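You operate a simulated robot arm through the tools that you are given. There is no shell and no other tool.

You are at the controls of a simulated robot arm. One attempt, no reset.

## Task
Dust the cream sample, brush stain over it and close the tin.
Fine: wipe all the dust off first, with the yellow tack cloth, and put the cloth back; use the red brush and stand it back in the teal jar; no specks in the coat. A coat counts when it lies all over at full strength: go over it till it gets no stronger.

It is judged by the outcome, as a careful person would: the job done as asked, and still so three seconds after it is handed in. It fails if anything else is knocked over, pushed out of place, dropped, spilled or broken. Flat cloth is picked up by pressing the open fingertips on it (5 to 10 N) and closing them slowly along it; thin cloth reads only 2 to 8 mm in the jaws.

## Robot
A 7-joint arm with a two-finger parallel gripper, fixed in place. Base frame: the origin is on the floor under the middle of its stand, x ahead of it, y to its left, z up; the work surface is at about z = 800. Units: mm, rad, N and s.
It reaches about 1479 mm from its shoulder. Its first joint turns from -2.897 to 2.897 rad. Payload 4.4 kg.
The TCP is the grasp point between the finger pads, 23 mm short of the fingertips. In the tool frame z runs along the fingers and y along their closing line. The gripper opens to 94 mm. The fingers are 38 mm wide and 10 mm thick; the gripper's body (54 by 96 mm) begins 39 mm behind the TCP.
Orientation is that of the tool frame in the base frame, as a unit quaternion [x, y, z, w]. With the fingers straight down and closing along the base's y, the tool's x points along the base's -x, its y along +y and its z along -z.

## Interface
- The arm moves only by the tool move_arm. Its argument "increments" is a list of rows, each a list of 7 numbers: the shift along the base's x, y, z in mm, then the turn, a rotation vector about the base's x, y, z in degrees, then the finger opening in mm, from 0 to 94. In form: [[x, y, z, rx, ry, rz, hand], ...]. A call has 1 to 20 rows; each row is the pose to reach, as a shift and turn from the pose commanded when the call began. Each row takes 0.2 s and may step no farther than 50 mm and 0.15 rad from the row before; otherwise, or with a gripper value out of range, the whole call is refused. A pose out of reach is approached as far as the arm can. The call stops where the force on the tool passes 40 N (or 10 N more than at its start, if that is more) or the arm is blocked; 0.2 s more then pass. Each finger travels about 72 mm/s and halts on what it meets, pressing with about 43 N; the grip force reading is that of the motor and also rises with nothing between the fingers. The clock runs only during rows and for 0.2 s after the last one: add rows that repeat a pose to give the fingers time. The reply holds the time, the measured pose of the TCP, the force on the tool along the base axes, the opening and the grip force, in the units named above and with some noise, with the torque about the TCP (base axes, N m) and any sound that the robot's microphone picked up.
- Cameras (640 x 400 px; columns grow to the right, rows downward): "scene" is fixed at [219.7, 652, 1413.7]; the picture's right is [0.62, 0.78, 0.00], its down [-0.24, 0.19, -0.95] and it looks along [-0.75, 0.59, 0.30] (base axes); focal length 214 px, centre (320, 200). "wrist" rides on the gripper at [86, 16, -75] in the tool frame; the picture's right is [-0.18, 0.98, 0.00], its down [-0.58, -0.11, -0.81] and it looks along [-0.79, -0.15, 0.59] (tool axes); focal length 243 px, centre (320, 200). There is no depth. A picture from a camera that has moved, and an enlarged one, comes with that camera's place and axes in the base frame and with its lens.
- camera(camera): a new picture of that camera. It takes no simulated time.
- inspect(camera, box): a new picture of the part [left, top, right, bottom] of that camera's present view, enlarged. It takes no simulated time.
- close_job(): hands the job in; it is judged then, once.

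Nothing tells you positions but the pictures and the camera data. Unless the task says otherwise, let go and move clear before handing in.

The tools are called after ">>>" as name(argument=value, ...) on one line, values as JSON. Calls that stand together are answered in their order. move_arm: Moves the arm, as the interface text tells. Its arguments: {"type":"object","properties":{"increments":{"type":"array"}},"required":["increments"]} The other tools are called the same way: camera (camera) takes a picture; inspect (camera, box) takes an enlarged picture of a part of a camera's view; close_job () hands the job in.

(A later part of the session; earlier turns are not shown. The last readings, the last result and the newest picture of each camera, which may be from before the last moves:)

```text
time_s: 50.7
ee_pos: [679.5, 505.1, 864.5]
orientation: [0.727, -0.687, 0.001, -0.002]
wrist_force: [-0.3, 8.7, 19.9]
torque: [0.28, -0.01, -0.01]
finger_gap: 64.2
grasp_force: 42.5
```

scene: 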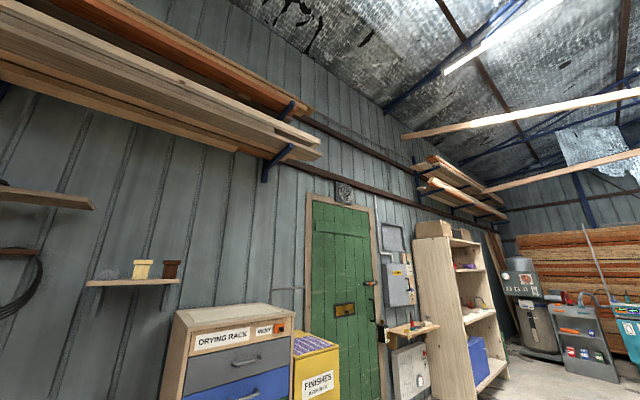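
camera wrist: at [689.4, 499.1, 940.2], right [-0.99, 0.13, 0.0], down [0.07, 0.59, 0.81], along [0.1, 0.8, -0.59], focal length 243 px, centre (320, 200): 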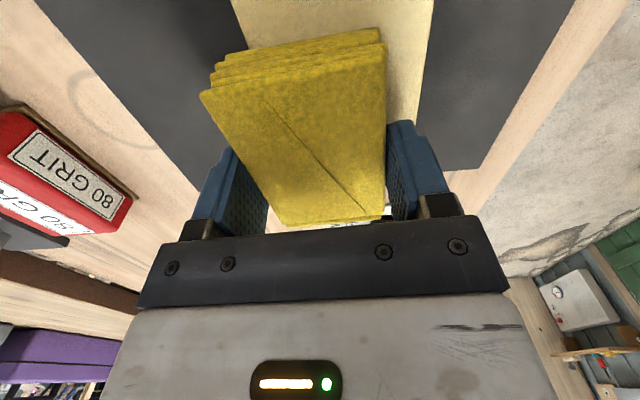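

>>> move_arm(increments=[[0.6, -10, 0.3, 0, 0, 0, 54], [1.2, -20, 0.5, 0, 0, 0, 54], [1.7, -30, 0.5, 0, 0, 0, 54], [2.3, -40, 0.5, 0, 0, 0, 54]])

```text
time_s: 51.7
ee_pos: [681.7, 465.4, 863.1]
orientation: [0.727, -0.687, 0.0, -0.001]
wrist_force: [-1.7, 8.9, 17.2]
torque: [0.17, 0.04, 0.02]
finger_gap: 63.9
grasp_force: 43.0
```

>>> move_arm(increments=[[0.6, -10, 0.2, 0, 0, 0, 54], [1.2, -20, 0.2, 0, 0, 0, 54], [1.7, -30, 0.2, 0, 0, 0, 54], [2.3, -40, 0.2, 0, 0, 0, 54]])

```text
time_s: 52.7
ee_pos: [685.8, 426.1, 863.7]
orientation: [0.727, -0.686, 0.0, -0.001]
wrist_force: [-0.7, 5.8, 12.7]
torque: [0.08, -0.01, -0.01]
finger_gap: 64.5
grasp_force: 42.8
```

>>> move_arm(increments=[[0.6, -10, 0.1, 0, 0, 0, 54], [1.2, -20, 0.1, 0, 0, 0, 54], [1.7, -30, 0.1, 0, 0, 0, 54], [2.3, -40, 0.1, 0, 0, 0, 54]])

>>> camera(camera="wrist")

```text
time_s: 53.7
ee_pos: [686.6, 383.9, 863.8]
orientation: [0.727, -0.687, 0.001, -0.001]
wrist_force: [0.2, 4.7, 8.1]
torque: [0.24, -0.05, -0.01]
finger_gap: 64.1
grasp_force: 43.1
```

```text
taken
camera wrist: at [676.4, 298.6, 939.9], right [-0.99, 0.13, 0.0], down [0.07, 0.59, 0.81], along [0.1, 0.8, -0.59], focal length 243 px, centre (320, 200)
```

wrist: 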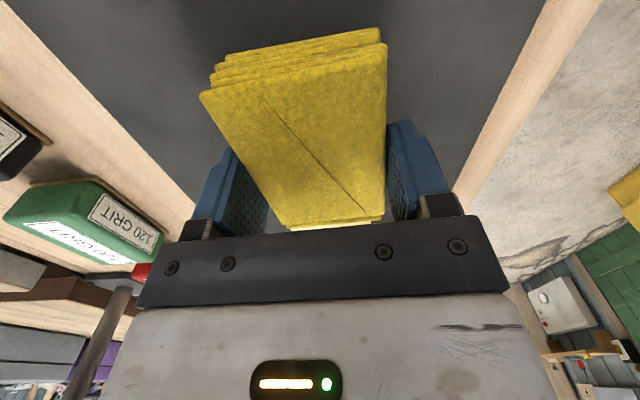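

I'll make one last pass down the middle toward the far end, then lift clear.

>>> move_arm(increments=[[6, 4, 0.1, 0, 0, 0, 54], [12, 12, 0.1, 0, 0, 0, 54], [11.4, 22, 0.1, 0, 0, 0, 54], [10.8, 32, 0.1, 0, 0, 0, 54]])

```text
time_s: 54.7
ee_pos: [697.0, 417.3, 863.8]
orientation: [0.727, -0.686, 0.001, 0.0]
wrist_force: [1.0, 0.4, -0.4]
torque: [-0.01, -0.05, -0.02]
finger_gap: 63.9
grasp_force: 43.1
```

>>> move_arm(increments=[[0, 0, -0.5, 0, 0, 0, 54], [0, 0, -1.0, 0, 0, 0, 54], [-0.6, 10, -1.0, 0, 0, 0, 54]])

```text
time_s: 55.5
ee_pos: [696.6, 427.2, 863.8]
orientation: [0.727, -0.686, 0.001, -0.002]
wrist_force: [0.2, -5.4, 11.1]
torque: [-0.42, 0.15, 0.08]
finger_gap: 64.1
grasp_force: 42.9
```

>>> move_arm(increments=[[-0.6, 10, 0.1, 0, 0, 0, 54], [-1.2, 20, 0.1, 0, 0, 0, 54], [-1.7, 30, 0.1, 0, 0, 0, 54], [-2.3, 40, 0.1, 0, 0, 0, 54]])

```text
time_s: 56.5
ee_pos: [694.8, 467.0, 864.4]
orientation: [0.727, -0.686, 0.0, -0.002]
wrist_force: [0.2, -8.2, 17.2]
torque: [-0.22, 0.05, 0.06]
finger_gap: 64.3
grasp_force: 42.7
```

>>> move_arm(increments=[[-0.6, 10, 0.2, 0, 0, 0, 54], [-1.2, 20, 0.2, 0, 0, 0, 54], [-1.7, 30, 0.1, 0, 0, 0, 54], [-2.3, 40, 0.1, 0, 0, 0, 54]])

```text
time_s: 57.5
ee_pos: [691.9, 506.6, 863.8]
orientation: [0.727, -0.686, 0.001, -0.002]
wrist_force: [1.4, -7.6, 13.2]
torque: [-0.08, 0.04, 0.02]
finger_gap: 64.2
grasp_force: 42.9
```

>>> move_arm(increments=[[-0.6, 10, 0.0, 0, 0, 0, 54], [-1.2, 20, 0.0, 0, 0, 0, 54], [-1.7, 30, 0.0, 0, 0, 0, 54], [-2.3, 40, 0.0, 0, 0, 0, 54]])

```text
time_s: 58.5
ee_pos: [690.7, 547.0, 863.9]
orientation: [0.727, -0.687, 0.0, -0.001]
wrist_force: [0.0, -5.2, 10.3]
torque: [-0.13, 0.03, 0.01]
finger_gap: 64.4
grasp_force: 42.8
```

>>> move_arm(increments=[[-0.6, 10, 0.0, 0, 0, 0, 54], [-1.2, 20, 0.0, 0, 0, 0, 54], [-1.7, 30, 0.1, 0, 0, 0, 54], [-2.3, 40, 0.3, 0, 0, 0, 54], [-2.9, 50, 0.5, 0, 0, 0, 54], [-3.5, 60, 1, 0, 0, 0, 54], [-4, 70, 3, 0, 0, 0, 54], [-4, 75, 20, 0, 0, 0, 54], [-4, 75, 50, 0, 0, 0, 54], [-4, 75, 80, 0, 0, 0, 54], [-4, 75, 80, 0, 0, 0, 54]])

>>> camera(camera="wrist")

```text
time_s: 60.9
ee_pos: [685.9, 620.8, 943.5]
orientation: [0.727, -0.687, 0.0, -0.001]
wrist_force: [-0.4, 0.7, -0.4]
torque: [0.01, 0.0, 0.02]
finger_gap: 64.1
grasp_force: 42.6
```

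```text
taken
camera wrist: at [675.2, 535.4, 1019.2], right [-0.99, 0.13, 0.0], down [0.07, 0.59, 0.81], along [0.1, 0.8, -0.59], focal length 243 px, centre (320, 200)
```

wrist: 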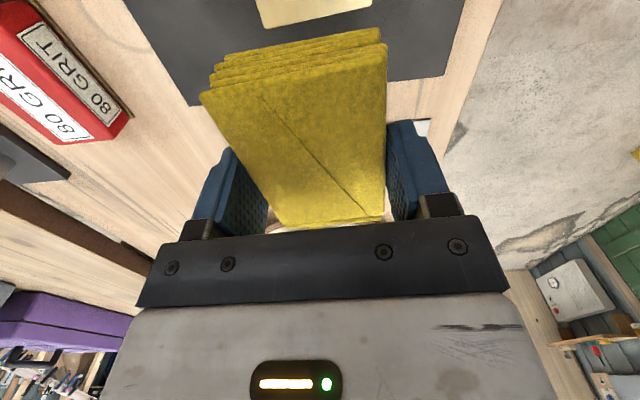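

I've finished the second round and the cloth is lifted clear. I'll move aside so the whole sample appears next to the cloth and check for leftover dust.

>>> move_arm(increments=[[-28, -34, 10, 0, 0, 0, 54], [-56, -68, 20, 0, 0, 0, 54], [-84, -102, 30, 0, 0, 0, 54], [-112, -136, 40, 0, 0, 0, 54], [-140, -160, 50, 0, 0, 0, 54], [-140, -190, 50, 0, 0, 0, 54], [-140, -190, 50, 0, 0, 0, 54]])

>>> camera(camera="wrist")

```text
time_s: 62.5
ee_pos: [544.0, 431.4, 993.1]
orientation: [0.727, -0.686, 0.0, 0.0]
wrist_force: [-0.2, 0.6, -0.2]
torque: [0.01, -0.02, -0.01]
finger_gap: 64.0
grasp_force: 43.3
```

```text
taken
camera wrist: at [534.4, 345.4, 1068.9], right [-0.99, 0.13, 0.0], down [0.07, 0.59, 0.81], along [0.1, 0.8, -0.59], focal length 243 px, centre (320, 200)
```

wrist: 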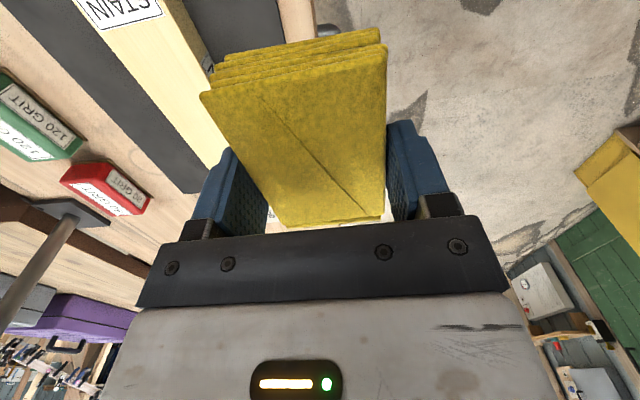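

>>> inspect(camera="wrist", box=[70, 0, 240, 106])

>>> inspect(camera="wrist", box=[100, 10, 180, 60])

>>> inspect(camera="wrist", box=[140, 80, 236, 140])

```text
3.76 times, centred on (155, 53) of wrist
camera zoom: at [534.4, 345.4, 1068.9], right [-0.99, 0.13, 0.0], down [0.07, 0.59, 0.81], along [0.1, 0.8, -0.59], focal length 913 px, centre (941, 753)
```

zoom: 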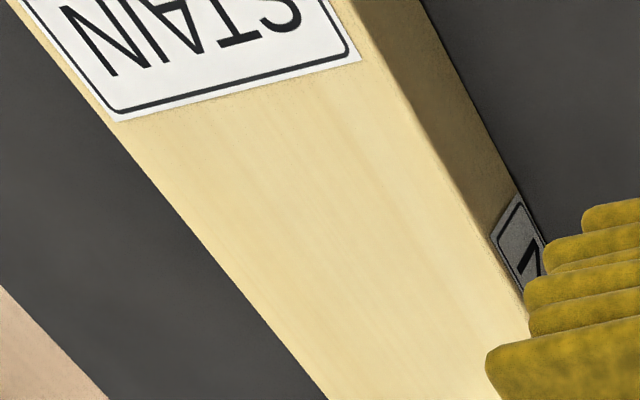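

```text
8.00 times, centred on (140, 35) of wrist
camera zoom: at [534.4, 345.4, 1068.9], right [-0.99, 0.13, 0.0], down [0.07, 0.59, 0.81], along [0.1, 0.8, -0.59], focal length 1941 px, centre (1760, 1520)
```

zoom: 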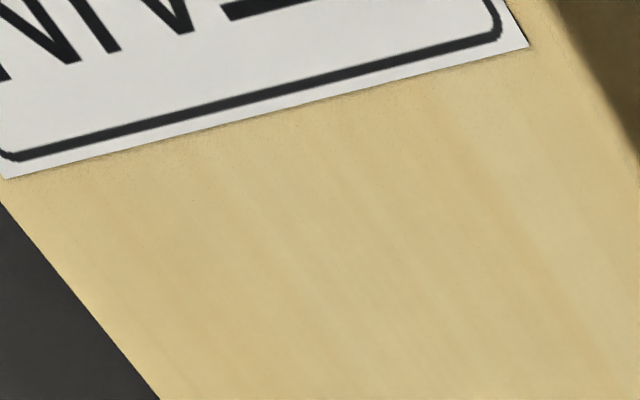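

```text
6.67 times, centred on (188, 110) of wrist
camera zoom: at [534.4, 345.4, 1068.9], right [-0.99, 0.13, 0.0], down [0.07, 0.59, 0.81], along [0.1, 0.8, -0.59], focal length 1618 px, centre (1200, 800)
```

zoom: 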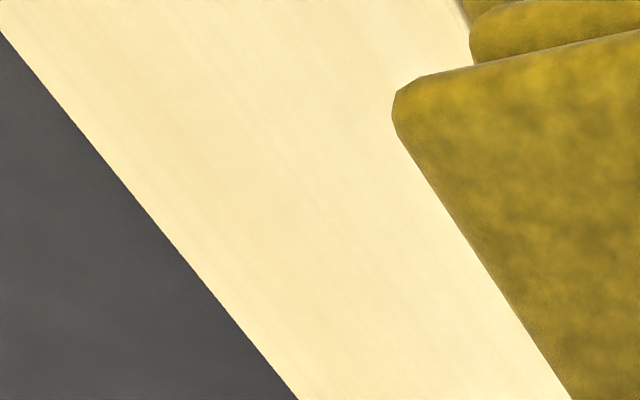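

Wood grain now shows clearly and the earlier mottled haze is gone. I'll take the cloth back to its spot at (917, 764), square it up, and then check the whole board with empty hands.

>>> move_arm(increments=[[31, 27.7, 0, 0, 0, 0, 54], [62, 55.4, 0, 0, 0, -1, 54], [93, 83, 0, 0, 0, -2, 54], [124, 111, 0, 0, 0, -3.3, 54], [155, 138.5, 0, 0, 0, -3.3, 54], [186, 166, 0, 0, 0, -3.3, 54], [217, 194, 0, 0, 0, -3.3, 54], [248, 221.6, 0, 0, 0, -3.3, 54], [279, 249, 0, 0, 0, -3.3, 54], [310, 277, 0, 0, 0, -3.3, 54], [341, 305, 0, 0, 0, -3.3, 54], [372.7, 332.4, 0, 0, 0, -3.3, 54], [372.7, 332.4, -40, 0, 0, -3.3, 54], [372.7, 332.4, -80, 0, 0, -3.3, 54], [372.7, 332.4, -120, 0, 0, -3.3, 54], [372.7, 332.4, -140, 0, 0, -3.3, 54], [372.7, 332.4, -140, 0, 0, -3.3, 54]])

>>> camera(camera="wrist")

```text
time_s: 66.1
ee_pos: [918.9, 763.8, 852.9]
orientation: [-0.707, 0.708, 0.0, 0.001]
wrist_force: [-0.4, -0.7, -0.2]
torque: [0.0, 0.02, 0.0]
finger_gap: 63.9
grasp_force: 43.0
```

```text
taken
camera wrist: at [903.1, 679.4, 928.3], right [-0.98, 0.18, 0.0], down [0.11, 0.58, 0.81], along [0.15, 0.79, -0.59], focal length 243 px, centre (320, 200)
```

wrist: 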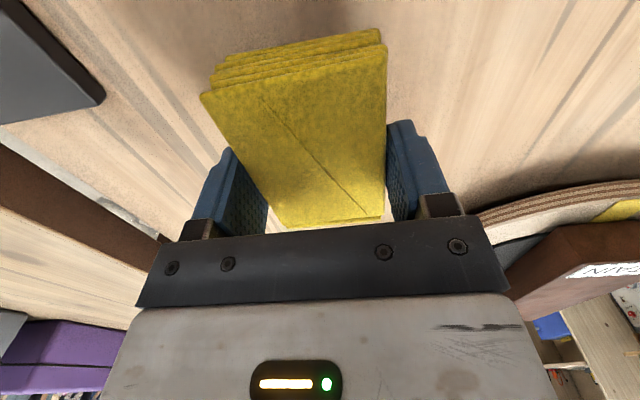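

>>> move_arm(increments=[[-1.5, 0, -8, 0, 0, 0, 54], [-1.5, 0, -15, 0, 0, 0, 54], [-1.5, 0, -18, 0, 0, 0, 54], [-1.5, 0, -18, 0, 0, 0, 54]])

```text
time_s: 67.1
ee_pos: [916.8, 763.5, 834.8]
orientation: [-0.707, 0.707, 0.0, 0.001]
wrist_force: [-1.0, 0.0, -0.4]
torque: [0.01, 0.0, 0.01]
finger_gap: 64.3
grasp_force: 43.6
```

>>> move_arm(increments=[[0, 0, -1, 0, 0, 0, 54], [0, 0, -2, 0, 0, 0, 54], [0, 0, -2, 0, 0, 0, 54]])

```text
time_s: 67.9
ee_pos: [917.8, 763.4, 834.0]
orientation: [0.707, -0.707, 0.001, -0.001]
wrist_force: [0.1, 0.7, -1.3]
torque: [0.0, 0.0, 0.01]
finger_gap: 64.2
grasp_force: 42.9
```

>>> move_arm(increments=[[0, 0, -1, 0, 0, 0, 54], [0, 0, -1.5, 0, 0, 0, 54], [0, 0, -1.5, 0, 0, 0, 54]])

```text
time_s: 68.7
ee_pos: [916.7, 764.6, 830.7]
orientation: [0.707, -0.707, 0.0, -0.001]
wrist_force: [0.9, 0.0, 0.4]
torque: [0.02, 0.0, 0.01]
finger_gap: 64.0
grasp_force: 42.6
```

It's back at the grasp height with almost no force, so the cloth is on the bench. I'll open and rise.

>>> move_arm(increments=[[0, 0, -0.5, 0, 0, 0, 60], [0, 0, -0.5, 0, 0, 0, 66], [0, 0, -0.5, 0, 0, 0, 72], [0, 0, -0.5, 0, 0, 0, 84], [0, 0, -0.5, 0, 0, 0, 94], [0, 0, -0.5, 0, 0, 0, 94], [0, 0, 10, 0, 0, 0, 94], [0, 0, 40, 0, 0, 0, 94], [0, 0, 80, 0, 0, 0, 94], [0, 0, 120, 0, 0, 0, 94], [0, 0, 120, 0, 0, 0, 94]])

>>> camera(camera="wrist")

```text
time_s: 71.1
ee_pos: [916.4, 763.2, 953.6]
orientation: [0.707, -0.707, 0.0, -0.001]
wrist_force: [0.2, -0.2, 0.6]
torque: [0.02, -0.01, 0.01]
finger_gap: 93.8
grasp_force: 0.0
```

```text
taken
camera wrist: at [901.9, 678.5, 1029.8], right [-0.98, 0.18, 0.0], down [0.11, 0.58, 0.81], along [0.15, 0.79, -0.59], focal length 243 px, centre (320, 200)
```

wrist: 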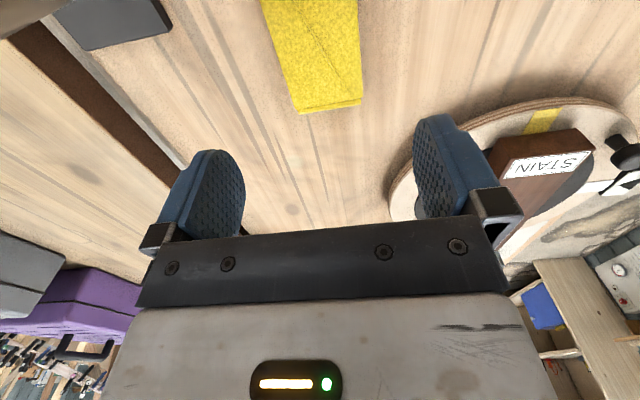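

The cloth is back in place. Now I'll rotate back and move over the sample for a clear look at the wiped face.

>>> move_arm(increments=[[-23, -24, 5, 0, 0, -7.5, 94], [-46, -48, 10, 0, 0, -15, 94], [-69, -72, 15, 0, 0, -22.5, 94], [-92, -96, 20, 0, 0, -30, 94], [-115, -120, 25, 0, 0, -37.5, 94], [-138, -144, 30, 0, 0, -45, 94], [-161, -168, 35, 0, 0, -52.5, 94], [-184, -192, 40, 0, 0, -60, 94], [-207, -216, 45, 0, 0, -67.5, 94], [-230, -240, 48, 0, 0, -75, 94], [-253, -264, 48, 0, 0, -82.5, 94], [-275, -290, 48, 0, 0, -90, 94], [-275, -290, 48, 0, 0, -90, 94]])

>>> camera(camera="wrist")

```text
time_s: 73.9
ee_pos: [642.1, 475.2, 1001.0]
orientation: [0.001, 1.0, -0.001, 0.001]
wrist_force: [0.4, 0.3, -0.3]
torque: [-0.05, 0.0, 0.01]
finger_gap: 93.5
grasp_force: 0.0
```

```text
taken
camera wrist: at [556.4, 492.8, 1076.0], right [0.19, 0.98, 0.0], down [0.58, -0.11, 0.81], along [0.79, -0.15, -0.59], focal length 243 px, centre (320, 200)
```

wrist: 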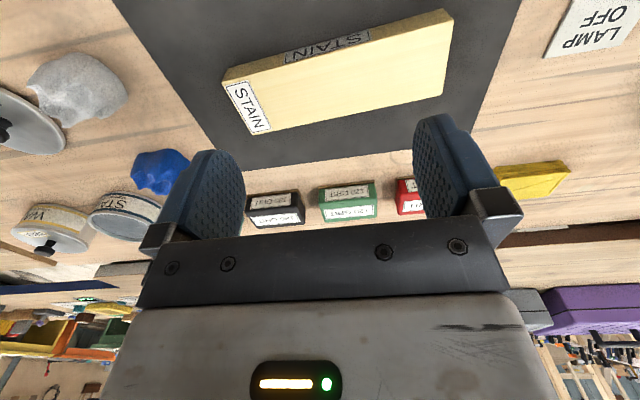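

>>> inspect(camera="wrist", box=[210, 0, 466, 160])

>>> inspect(camera="wrist", box=[340, 0, 468, 80])

>>> inspect(camera="wrist", box=[220, 50, 348, 130])

>>> inspect(camera="wrist", box=[320, 40, 448, 120])

```text
2.50 times, centred on (338, 80) of wrist
camera zoom: at [556.4, 492.8, 1076.0], right [0.19, 0.98, 0.0], down [0.58, -0.11, 0.81], along [0.79, -0.15, -0.59], focal length 606 px, centre (275, 500)
```

zoom: 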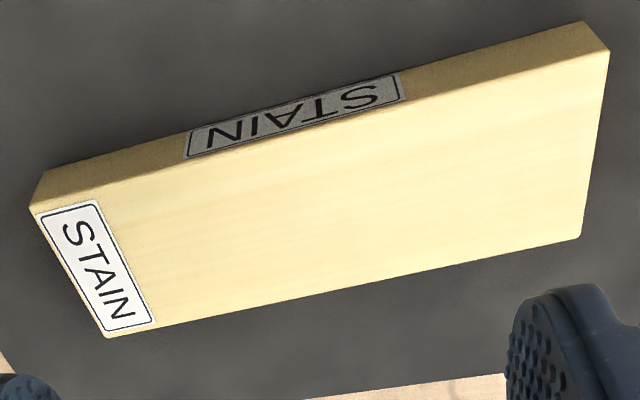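

```text
5.00 times, centred on (404, 40) of wrist
camera zoom: at [556.4, 492.8, 1076.0], right [0.19, 0.98, 0.0], down [0.58, -0.11, 0.81], along [0.79, -0.15, -0.59], focal length 1213 px, centre (-100, 1000)
```

zoom: 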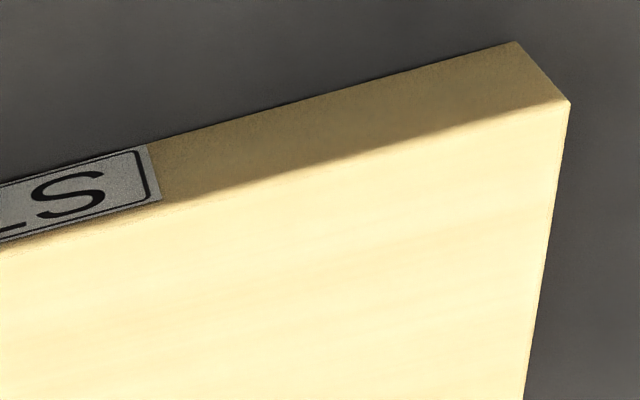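

```text
5.00 times, centred on (284, 90) of wrist
camera zoom: at [556.4, 492.8, 1076.0], right [0.19, 0.98, 0.0], down [0.58, -0.11, 0.81], along [0.79, -0.15, -0.59], focal length 1213 px, centre (500, 750)
```

zoom: 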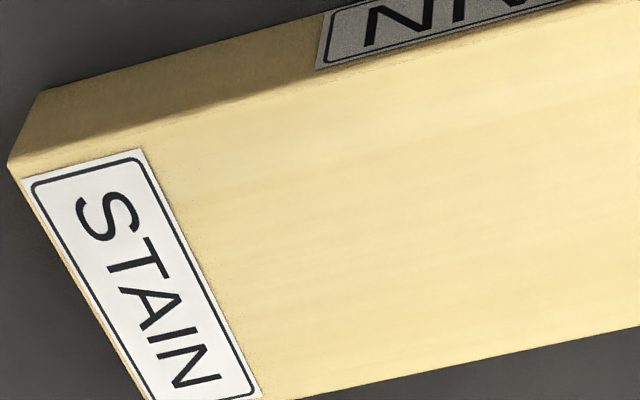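

```text
5.00 times, centred on (384, 80) of wrist
camera zoom: at [556.4, 492.8, 1076.0], right [0.19, 0.98, 0.0], down [0.58, -0.11, 0.81], along [0.79, -0.15, -0.59], focal length 1213 px, centre (0, 800)
```

zoom: 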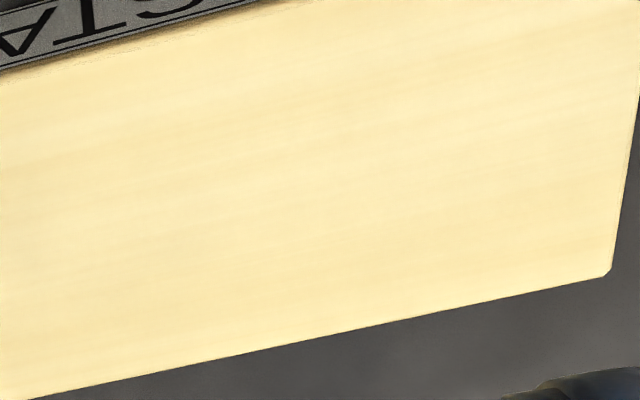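

The board hasn't moved and grain shows across the whole face. I'll take one closer look at its edges before starting on the stain.

>>> move_arm(increments=[[-10, 30, -40, 0, 0, 0, 94], [-20, 60, -75, 0, 0, 0, 94], [-20, 60, -75, 0, 0, 0, 94]])

>>> camera(camera="wrist")

>>> inspect(camera="wrist", box=[120, 0, 440, 200])

>>> inspect(camera="wrist", box=[280, 0, 440, 100])

```text
refused: row 1 steps farther than a row can; nothing moved
```

```text
taken
camera wrist: at [556.4, 492.8, 1076.0], right [0.19, 0.98, 0.0], down [0.58, -0.11, 0.81], along [0.79, -0.15, -0.59], focal length 243 px, centre (320, 200)
```

wrist: 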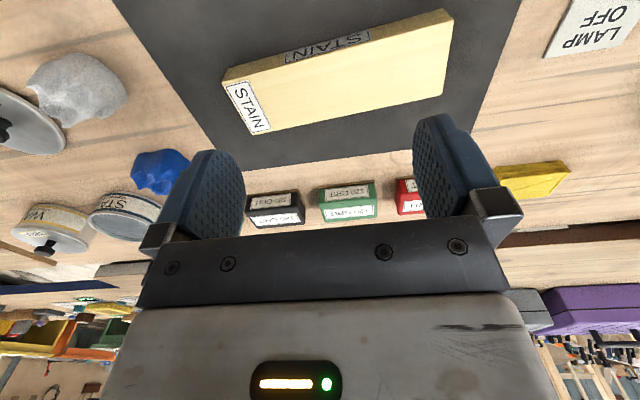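

```text
2.00 times, centred on (280, 100) of wrist
camera zoom: at [556.4, 492.8, 1076.0], right [0.19, 0.98, 0.0], down [0.58, -0.11, 0.81], along [0.79, -0.15, -0.59], focal length 485 px, centre (400, 400)
```

zoom: 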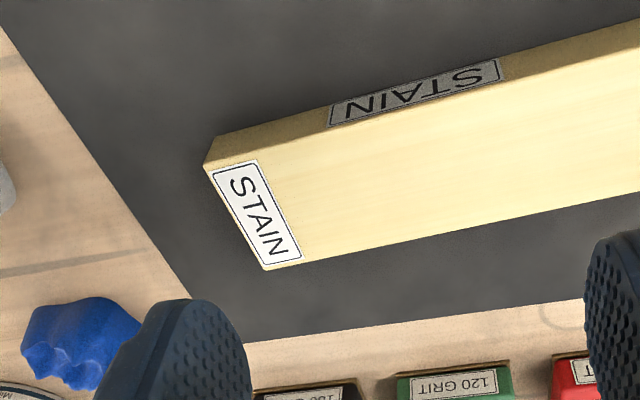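

```text
4.00 times, centred on (360, 50) of wrist
camera zoom: at [556.4, 492.8, 1076.0], right [0.19, 0.98, 0.0], down [0.58, -0.11, 0.81], along [0.79, -0.15, -0.59], focal length 970 px, centre (160, 800)
```

zoom: 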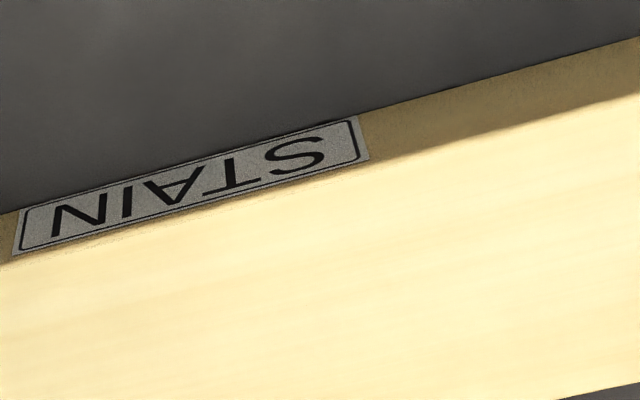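

>>> move_arm(increments=[[-10, 20, -30, 0, 0, 0, 94], [-20, 40, -60, 0, 0, 0, 94], [-20, 60, -80, 0, 0, 0, 94], [-20, 60, -80, 0, 0, 0, 94]])

>>> inspect(camera="wrist", box=[120, 0, 440, 200])

>>> inspect(camera="wrist", box=[260, 0, 420, 100])

```text
time_s: 74.9
ee_pos: [621.4, 534.6, 920.0]
orientation: [0.0, 1.0, -0.001, 0.001]
wrist_force: [-0.8, -0.3, 0.0]
torque: [-0.02, 0.01, -0.01]
finger_gap: 94.1
grasp_force: 0.1
```

```text
2.00 times, centred on (280, 100) of wrist
camera zoom: at [536.5, 552.3, 996.0], right [0.18, 0.98, 0.0], down [0.58, -0.11, 0.81], along [0.79, -0.15, -0.59], focal length 485 px, centre (400, 400)
```

zoom: 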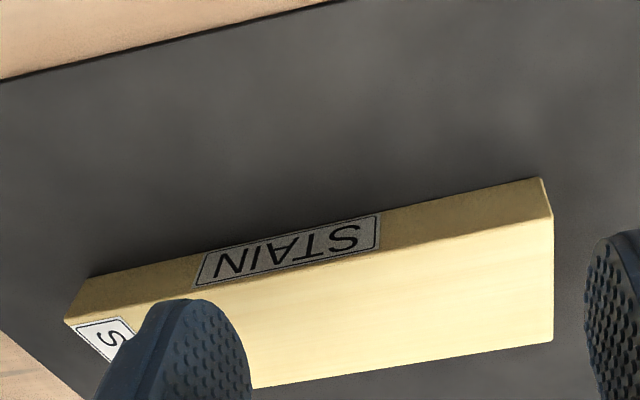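

```text
4.00 times, centred on (340, 50) of wrist
camera zoom: at [536.5, 552.3, 996.0], right [0.18, 0.98, 0.0], down [0.58, -0.11, 0.81], along [0.79, -0.15, -0.59], focal length 970 px, centre (240, 800)
```

zoom: 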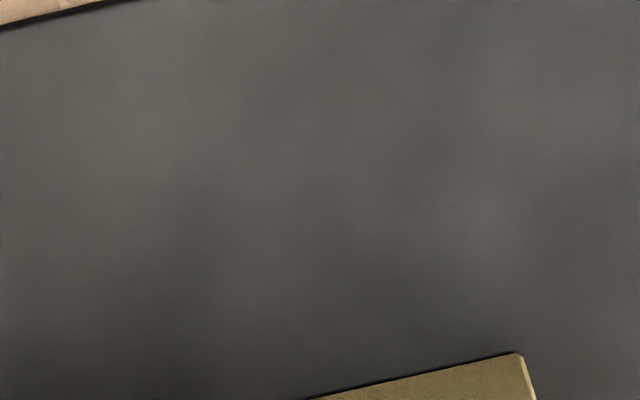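

>>> inspect(camera="wrist", box=[280, 85, 408, 200])

>>> inspect(camera="wrist", box=[140, 120, 300, 220])

```text
3.48 times, centred on (344, 142) of wrist
camera zoom: at [536.5, 552.3, 996.0], right [0.18, 0.98, 0.0], down [0.58, -0.11, 0.81], along [0.79, -0.15, -0.59], focal length 844 px, centre (236, 400)
```

zoom: 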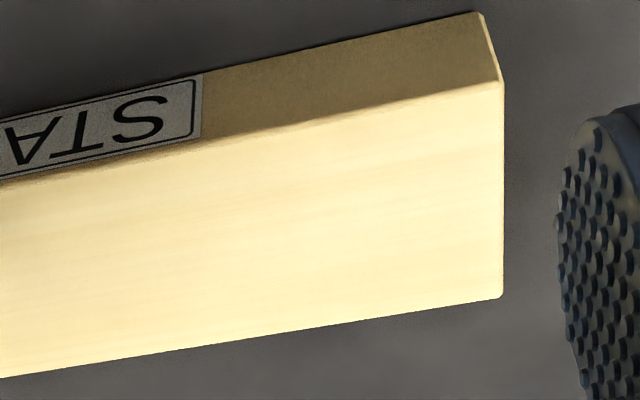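

```text
4.00 times, centred on (220, 170) of wrist
camera zoom: at [536.5, 552.3, 996.0], right [0.18, 0.98, 0.0], down [0.58, -0.11, 0.81], along [0.79, -0.15, -0.59], focal length 970 px, centre (720, 320)
```

zoom: 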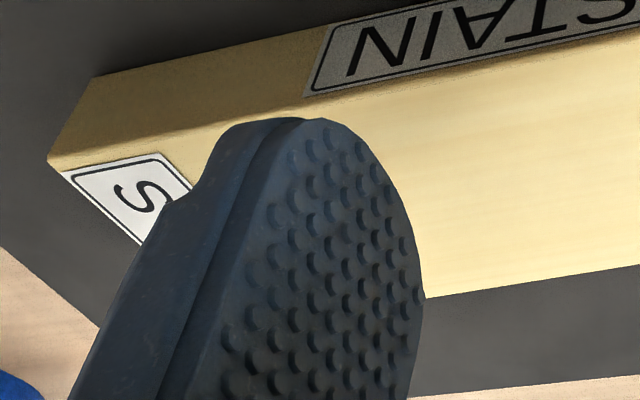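

Grain is visible everywhere, so the dust is off. Next I'll look closely at the jar, brush and tin.

>>> move_arm(increments=[[0, 0, 40, 0, 0, 0, 94], [0, 0, 80, 0, 0, 0, 94], [18, -38, 90, 0, 0, 0, 94], [36, -76, 100, 0, 0, 0, 94], [54, -114, 100, 0, 0, 0, 94], [72, -152, 100, 0, 0, 0, 94], [90, -190, 100, 0, 0, 0, 94], [108, -228, 100, 0, 0, 0, 94], [126, -266, 100, 0, 0, 0, 94], [144, -304, 100, 0, 0, 0, 94], [160, -345, 100, 0, 0, 0, 94], [160, -345, 100, 0, 0, 0, 94]])

>>> camera(camera="wrist")

```text
time_s: 77.5
ee_pos: [781.7, 189.7, 1019.8]
orientation: [0.0, 1.0, 0.0, 0.0]
wrist_force: [-0.5, -0.6, -0.8]
torque: [0.03, 0.02, 0.0]
finger_gap: 93.9
grasp_force: 0.1
```

```text
taken
camera wrist: at [696.3, 207.1, 1096.1], right [0.18, 0.98, 0.0], down [0.58, -0.11, 0.81], along [0.79, -0.15, -0.59], focal length 243 px, centre (320, 200)
```

wrist: 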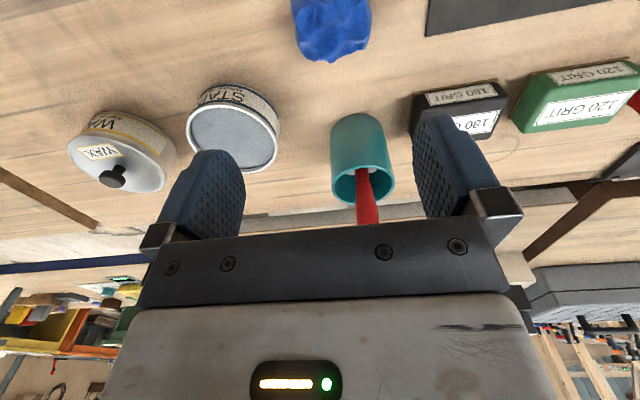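

>>> inspect(camera="wrist", box=[300, 100, 428, 240])

>>> inspect(camera="wrist", box=[60, 70, 290, 210])

```text
2.86 times, centred on (364, 170) of wrist
camera zoom: at [696.3, 207.1, 1096.1], right [0.18, 0.98, 0.0], down [0.58, -0.11, 0.81], along [0.79, -0.15, -0.59], focal length 693 px, centre (194, 286)
```

zoom: 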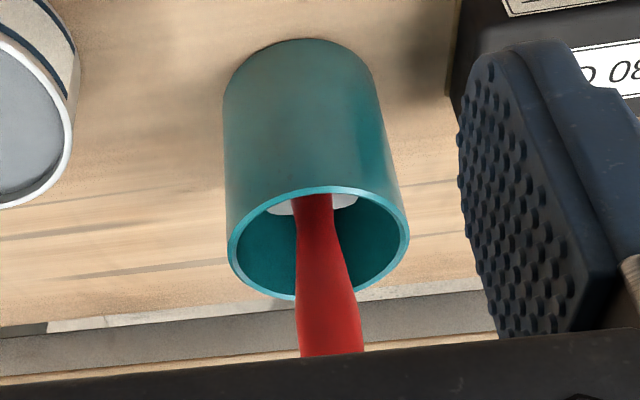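

```text
2.78 times, centred on (175, 140) of wrist
camera zoom: at [696.3, 207.1, 1096.1], right [0.18, 0.98, 0.0], down [0.58, -0.11, 0.81], along [0.79, -0.15, -0.59], focal length 675 px, centre (724, 367)
```

zoom: 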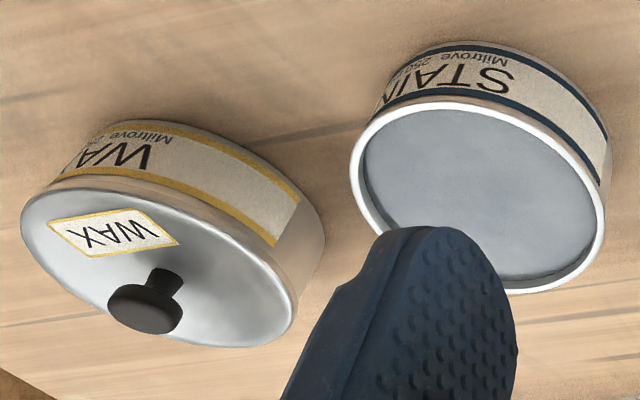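

The jar is about 78 mm across and 100 mm tall, centred near (940, 217), and the gripper hides the brush's upper end. I'll back off to see the whole handle.

>>> move_arm(increments=[[-40, -10, 10, 0, 0, 0, 94], [-80, -20, 20, 0, 0, 0, 94], [-120, -30, 30, 0, 0, 0, 94], [-160, -40, 40, 0, 0, 0, 94], [-160, -40, 40, 0, 0, 0, 94]])

>>> camera(camera="wrist")

>>> inspect(camera="wrist", box=[320, 40, 480, 180])

```text
time_s: 78.7
ee_pos: [621.1, 149.0, 1060.8]
orientation: [0.0, 1.0, -0.001, 0.0]
wrist_force: [0.2, 0.1, 0.7]
torque: [0.02, -0.01, -0.01]
finger_gap: 93.8
grasp_force: 0.0
```

```text
taken
camera wrist: at [535.8, 166.3, 1136.0], right [0.18, 0.98, 0.0], down [0.58, -0.11, 0.81], along [0.79, -0.15, -0.59], focal length 243 px, centre (320, 200)
```

wrist: 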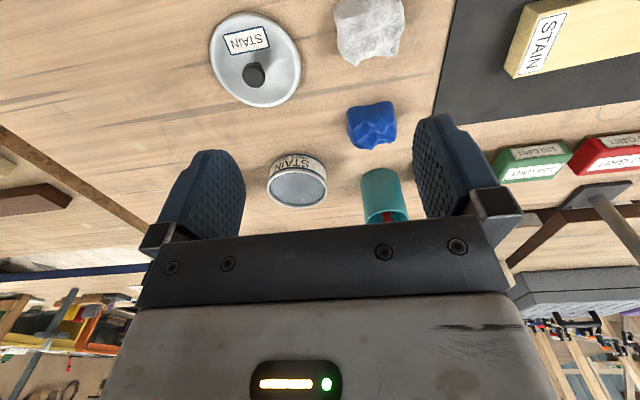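

```text
2.86 times, centred on (400, 110) of wrist
camera zoom: at [535.8, 166.3, 1136.0], right [0.18, 0.98, 0.0], down [0.58, -0.11, 0.81], along [0.79, -0.15, -0.59], focal length 693 px, centre (91, 457)
```

zoom: 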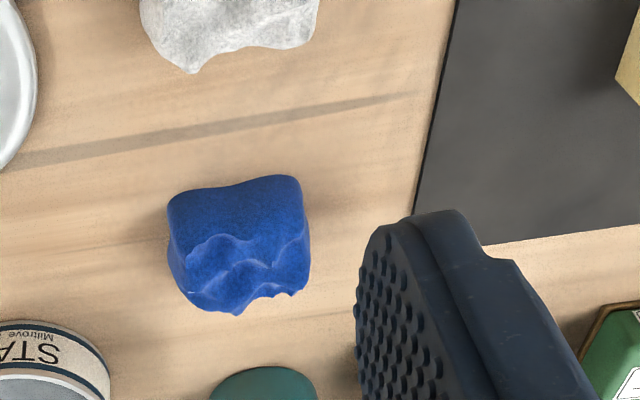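

>>> move_arm(increments=[[0, 20, 0, 0, -7, 0, 94], [0, 40, -10, 0, -14, 0, 94], [0, 50, -20, 0, -21, 0, 94], [0, 50, -20, 0, -28, 0, 94], [0, 50, -20, 0, -28, 0, 94]])

>>> camera(camera="wrist")

>>> inspect(camera="wrist", box=[240, 30, 400, 170])

```text
time_s: 79.9
ee_pos: [621.0, 199.8, 1039.1]
orientation: [0.001, 0.97, -0.001, 0.243]
wrist_force: [-0.2, -0.2, -0.1]
torque: [-0.02, 0.02, -0.01]
finger_gap: 94.1
grasp_force: 0.0
```

```text
taken
camera wrist: at [511.6, 216.9, 1066.1], right [0.16, 0.98, 0.09], down [0.13, -0.11, 0.99], along [0.98, -0.15, -0.15], focal length 243 px, centre (320, 200)
```

wrist: 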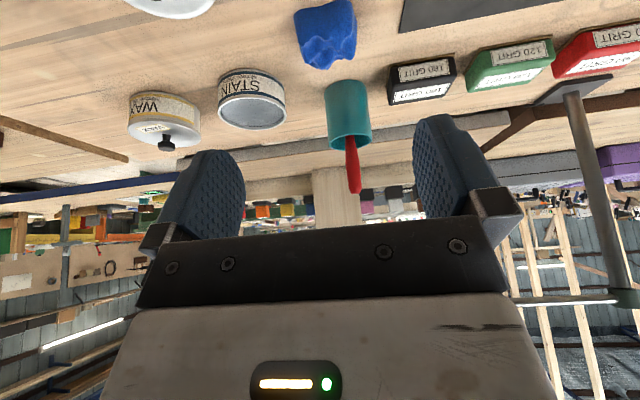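

```text
2.86 times, centred on (320, 100) of wrist
camera zoom: at [511.6, 216.9, 1066.1], right [0.16, 0.98, 0.09], down [0.13, -0.11, 0.99], along [0.98, -0.15, -0.15], focal length 693 px, centre (320, 486)
```

zoom: 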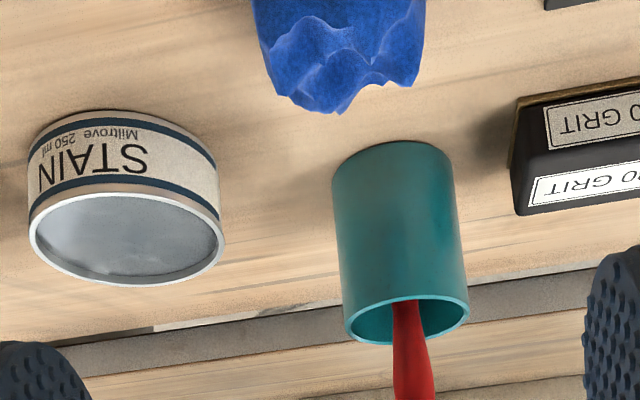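

>>> inspect(camera="wrist", box=[290, 70, 418, 210])

>>> inspect(camera="wrist", box=[320, 120, 392, 200])

```text
2.86 times, centred on (354, 140) of wrist
camera zoom: at [511.6, 216.9, 1066.1], right [0.16, 0.98, 0.09], down [0.13, -0.11, 0.99], along [0.98, -0.15, -0.15], focal length 693 px, centre (223, 371)
```

zoom: 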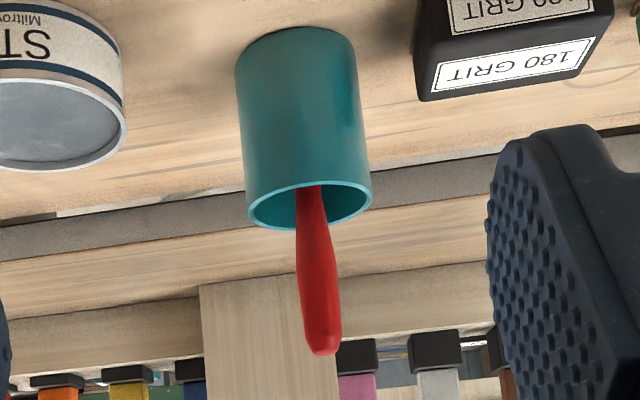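

```text
5.00 times, centred on (356, 160) of wrist
camera zoom: at [511.6, 216.9, 1066.1], right [0.16, 0.98, 0.09], down [0.13, -0.11, 0.99], along [0.98, -0.15, -0.15], focal length 1213 px, centre (140, 400)
```

zoom: 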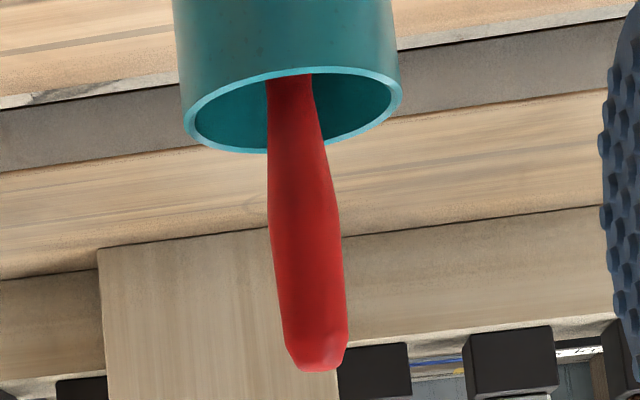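

The brush handle is nearly upright with its tip at about (925, 216, 997), the tin is centred near (883, 57) with its rim at z≈849, and the lid is near (664, 59). I'll grip the handle with the tool tilted back about 28° so the wrist stays clear of the lamp.

>>> move_arm(increments=[[45, 3, 0, 0, 0, 0, 94], [90, 6, 0, 0, 0, 0, 94], [135, 9, 0, 0, 0, 0, 94], [180, 12, 0, 0, 0, 0, 94], [220, 15, 0, 0, 0, 0, 94], [240, 17, 2, 0, 0, 0, 94], [240, 17, 2, 0, 0, 0, 94]])

>>> camera(camera="wrist")

```text
time_s: 81.5
ee_pos: [862.5, 216.4, 1042.5]
orientation: [0.0, 0.97, -0.001, 0.243]
wrist_force: [0.2, 0.2, -0.8]
torque: [0.02, 0.05, 0.02]
finger_gap: 94.0
grasp_force: 0.0
```

```text
taken
camera wrist: at [751.8, 234.1, 1068.8], right [0.16, 0.98, 0.08], down [0.13, -0.11, 0.99], along [0.98, -0.15, -0.15], focal length 243 px, centre (320, 200)
```

wrist: 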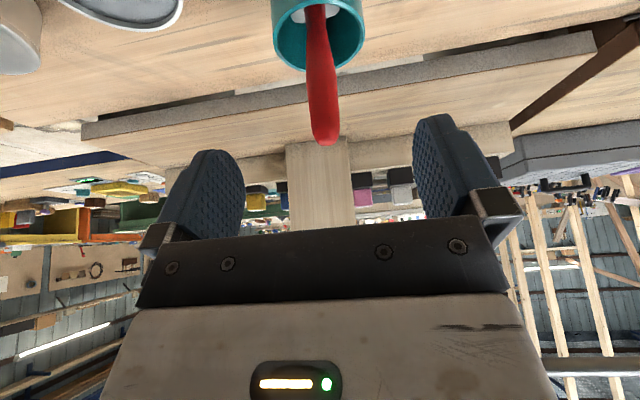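

The brush tip matches the estimate and lines up with the fingers in y. I'll move in to straddle the handle.

>>> move_arm(increments=[[16, 0, -19, 0, 0, 0, 94], [32, 0, -38, 0, 0, 0, 94], [48, 0, -57, 0, 0, 0, 94], [63, 0, -76, 0, 0, 0, 94], [63, 0, -76, 0, 0, 0, 94]])

>>> camera(camera="wrist")

```text
time_s: 82.7
ee_pos: [925.4, 216.0, 965.4]
orientation: [0.0, 0.97, -0.001, 0.243]
wrist_force: [-0.1, -0.3, -0.7]
torque: [0.01, 0.03, 0.03]
finger_gap: 94.3
grasp_force: 0.0
```

```text
taken
camera wrist: at [814.6, 233.8, 992.0], right [0.16, 0.98, 0.08], down [0.13, -0.11, 0.99], along [0.98, -0.15, -0.15], focal length 243 px, centre (320, 200)
```

wrist: 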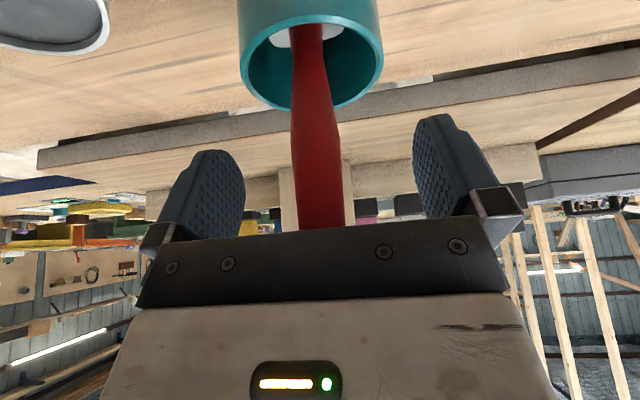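

The handle sits centred between the fingers, so I'll close slowly onto it.

>>> move_arm(increments=[[0, 0, 0, 0, 0, 0, 80], [0, 0, 0, 0, 0, 0, 66], [0, 0, 0, 0, 0, 0, 54], [0, 0, 0, 0, 0, 0, 44], [0, 0, 0, 0, 0, 0, 36], [0, 0, 0, 0, 0, 0, 30], [0, 0, 0, 0, 0, 0, 26], [0, 0, 0, 0, 0, 0, 22], [0, 0, 0, 0, 0, 0, 18], [0, 0, 0, 0, 0, 0, 14], [0, 0, 0, 0, 0, 0, 12], [0, 0, 0, 0, 0, 0, 12]])

>>> camera(camera="wrist")

```text
time_s: 85.3
ee_pos: [925.8, 216.4, 964.8]
orientation: [0.0, 0.97, -0.001, 0.242]
wrist_force: [-0.3, -0.6, -0.3]
torque: [0.01, 0.01, 0.0]
finger_gap: 23.5
grasp_force: 42.9
```

```text
taken
camera wrist: at [814.5, 233.9, 992.2], right [0.16, 0.98, 0.08], down [0.13, -0.11, 0.99], along [0.98, -0.15, -0.15], focal length 243 px, centre (320, 200)
```

wrist: 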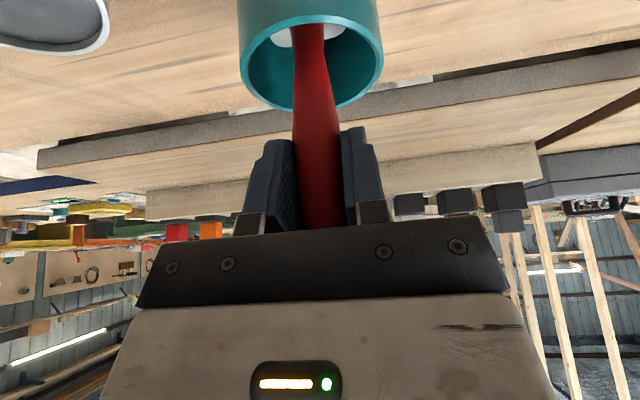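

The handle is gripped at 23.5 mm. I'll lift the brush straight up out of the jar.

>>> move_arm(increments=[[0, 0, 10, 0, 0, 0, 12], [0, 0, 25, 0, 0, 0, 12], [0, 0, 45, 0, 0, 0, 12], [0, 0, 70, 0, 0, 0, 12], [0, 0, 95, 0, 0, 0, 12], [0, 0, 120, 0, 0, 0, 12], [0, 0, 145, 0, 0, 0, 12], [0, 0, 145, 0, 0, 0, 12]])

>>> camera(camera="wrist")

```text
time_s: 87.1
ee_pos: [925.4, 215.7, 1110.4]
orientation: [0.001, 0.97, -0.001, 0.242]
wrist_force: [0.7, 0.0, -0.3]
torque: [-0.03, 0.0, -0.02]
finger_gap: 23.3
grasp_force: 42.7
```

```text
taken
camera wrist: at [814.8, 233.6, 1137.7], right [0.16, 0.98, 0.08], down [0.13, -0.11, 0.99], along [0.98, -0.15, -0.15], focal length 243 px, centre (320, 200)
```

wrist: 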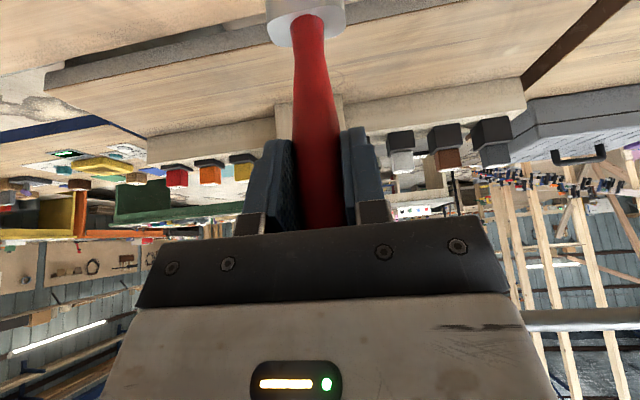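

The brush is out of the jar; its ferrule is about 43 mm wide and currently lies along y. I'll carry it over the tin at (881, 59) while turning it 90°, so its width spans the board for long strokes.

>>> move_arm(increments=[[-2, -8, 0, 0, 0, 0, 12], [-5, -20, 0, 0, 0, 7.5, 12], [-9, -33, 0, 0, 0, 15, 12], [-12, -46, 0, 0, 0, 22.5, 12], [-16, -58, 0, 0, 0, 30, 12], [-20, -71, 0, 0, 0, 37.5, 12], [-23, -84, 0, 0, 0, 45, 12], [-27, -96, 0, 0, 0, 52.5, 12], [-31, -109, 0, 0, 0, 60, 12], [-35, -122, 0, 0, 0, 67.5, 12], [-39, -135, 0, 0, 0, 75, 12], [-42, -147, 0, 0, 0, 82.5, 12], [-44.4, -156.7, 0, 0, 0, 90, 12], [-44.4, -156.7, 0, 0, 0, 90, 12]])

>>> camera(camera="wrist")

```text
time_s: 90.1
ee_pos: [882.8, 59.3, 1111.3]
orientation: [0.687, -0.685, -0.171, -0.172]
wrist_force: [-0.3, -0.4, 0.1]
torque: [0.01, 0.01, 0.0]
finger_gap: 23.6
grasp_force: 43.0
```

```text
taken
camera wrist: at [865.7, -50.8, 1137.8], right [-0.98, 0.16, 0.08], down [0.11, 0.13, 0.99], along [0.15, 0.98, -0.15], focal length 243 px, centre (320, 200)
```

wrist: 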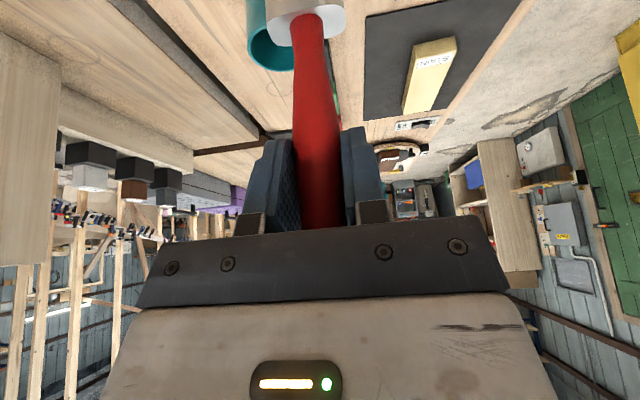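

The brush hangs upright above the tin. I'll descend in stages, watching the force, for a shallow dip.

>>> move_arm(increments=[[-1, 0, -35, 0, 0, 0, 12], [-1, 0, -70, 0, 0, 0, 12], [-1, 0, -100, 0, 0, 0, 12], [-1, 0, -108, 0, 0, 0, 12], [-1, 0, -108, 0, 0, 0, 12]])

>>> camera(camera="wrist")

```text
time_s: 91.3
ee_pos: [879.2, 59.7, 1002.7]
orientation: [-0.686, 0.686, 0.172, 0.173]
wrist_force: [-0.9, 0.4, -0.6]
torque: [-0.02, 0.01, 0.0]
finger_gap: 23.2
grasp_force: 42.8
```

```text
taken
camera wrist: at [864.6, -50.4, 1030.0], right [-0.98, 0.16, 0.08], down [0.11, 0.13, 0.99], along [0.15, 0.98, -0.15], focal length 243 px, centre (320, 200)
```

wrist: 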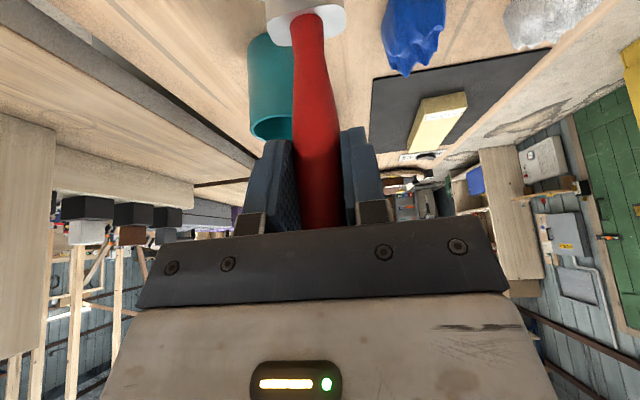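

>>> move_arm(increments=[[1, 0, -6, 0, 0, 0, 12], [1, 0, -12, 0, 0, 0, 12], [1, 0, -17, 0, 0, 0, 12], [1, 0, -17, 0, 0, 0, 12], [1, 0, -17, 0, 0, 0, 12]])

```text
time_s: 92.0
ee_pos: [882.1, 60.3, 993.1]
orientation: [-0.686, 0.686, 0.169, 0.174]
wrist_force: [1.9, -0.3, 5.2]
torque: [-0.05, 0.06, 0.01]
finger_gap: 23.4
grasp_force: 42.9
stopped in row 3: the force on the tool passed its limit at 54 N (the readings are from after the stop); the commanded pose is now the measured one
```

The brush hit something firm at about z=993, with a peak of 54 N. I'll look for any slip or disturbance before going on.

>>> camera(camera="wrist")

>>> inspect(camera="wrist", box=[240, 0, 400, 100])

```text
taken
camera wrist: at [866.8, -50.5, 1020.0], right [-0.98, 0.16, 0.08], down [0.1, 0.13, 0.99], along [0.15, 0.98, -0.15], focal length 243 px, centre (320, 200)
```

wrist: 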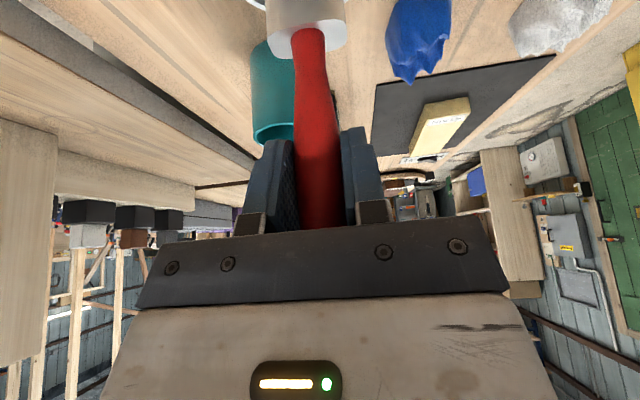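

```text
4.00 times, centred on (320, 50) of wrist
camera zoom: at [866.8, -50.5, 1020.0], right [-0.98, 0.16, 0.08], down [0.1, 0.13, 0.99], along [0.15, 0.98, -0.15], focal length 970 px, centre (320, 800)
```

zoom: 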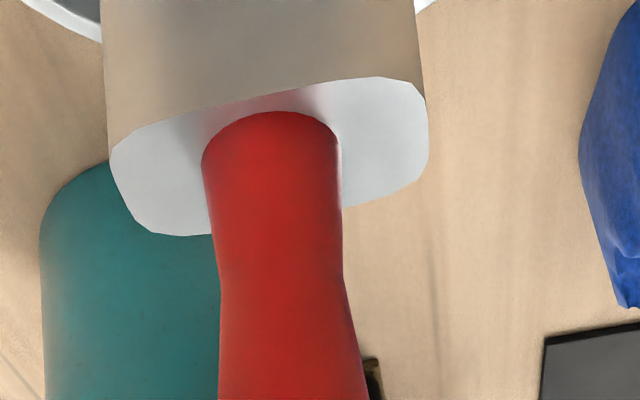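

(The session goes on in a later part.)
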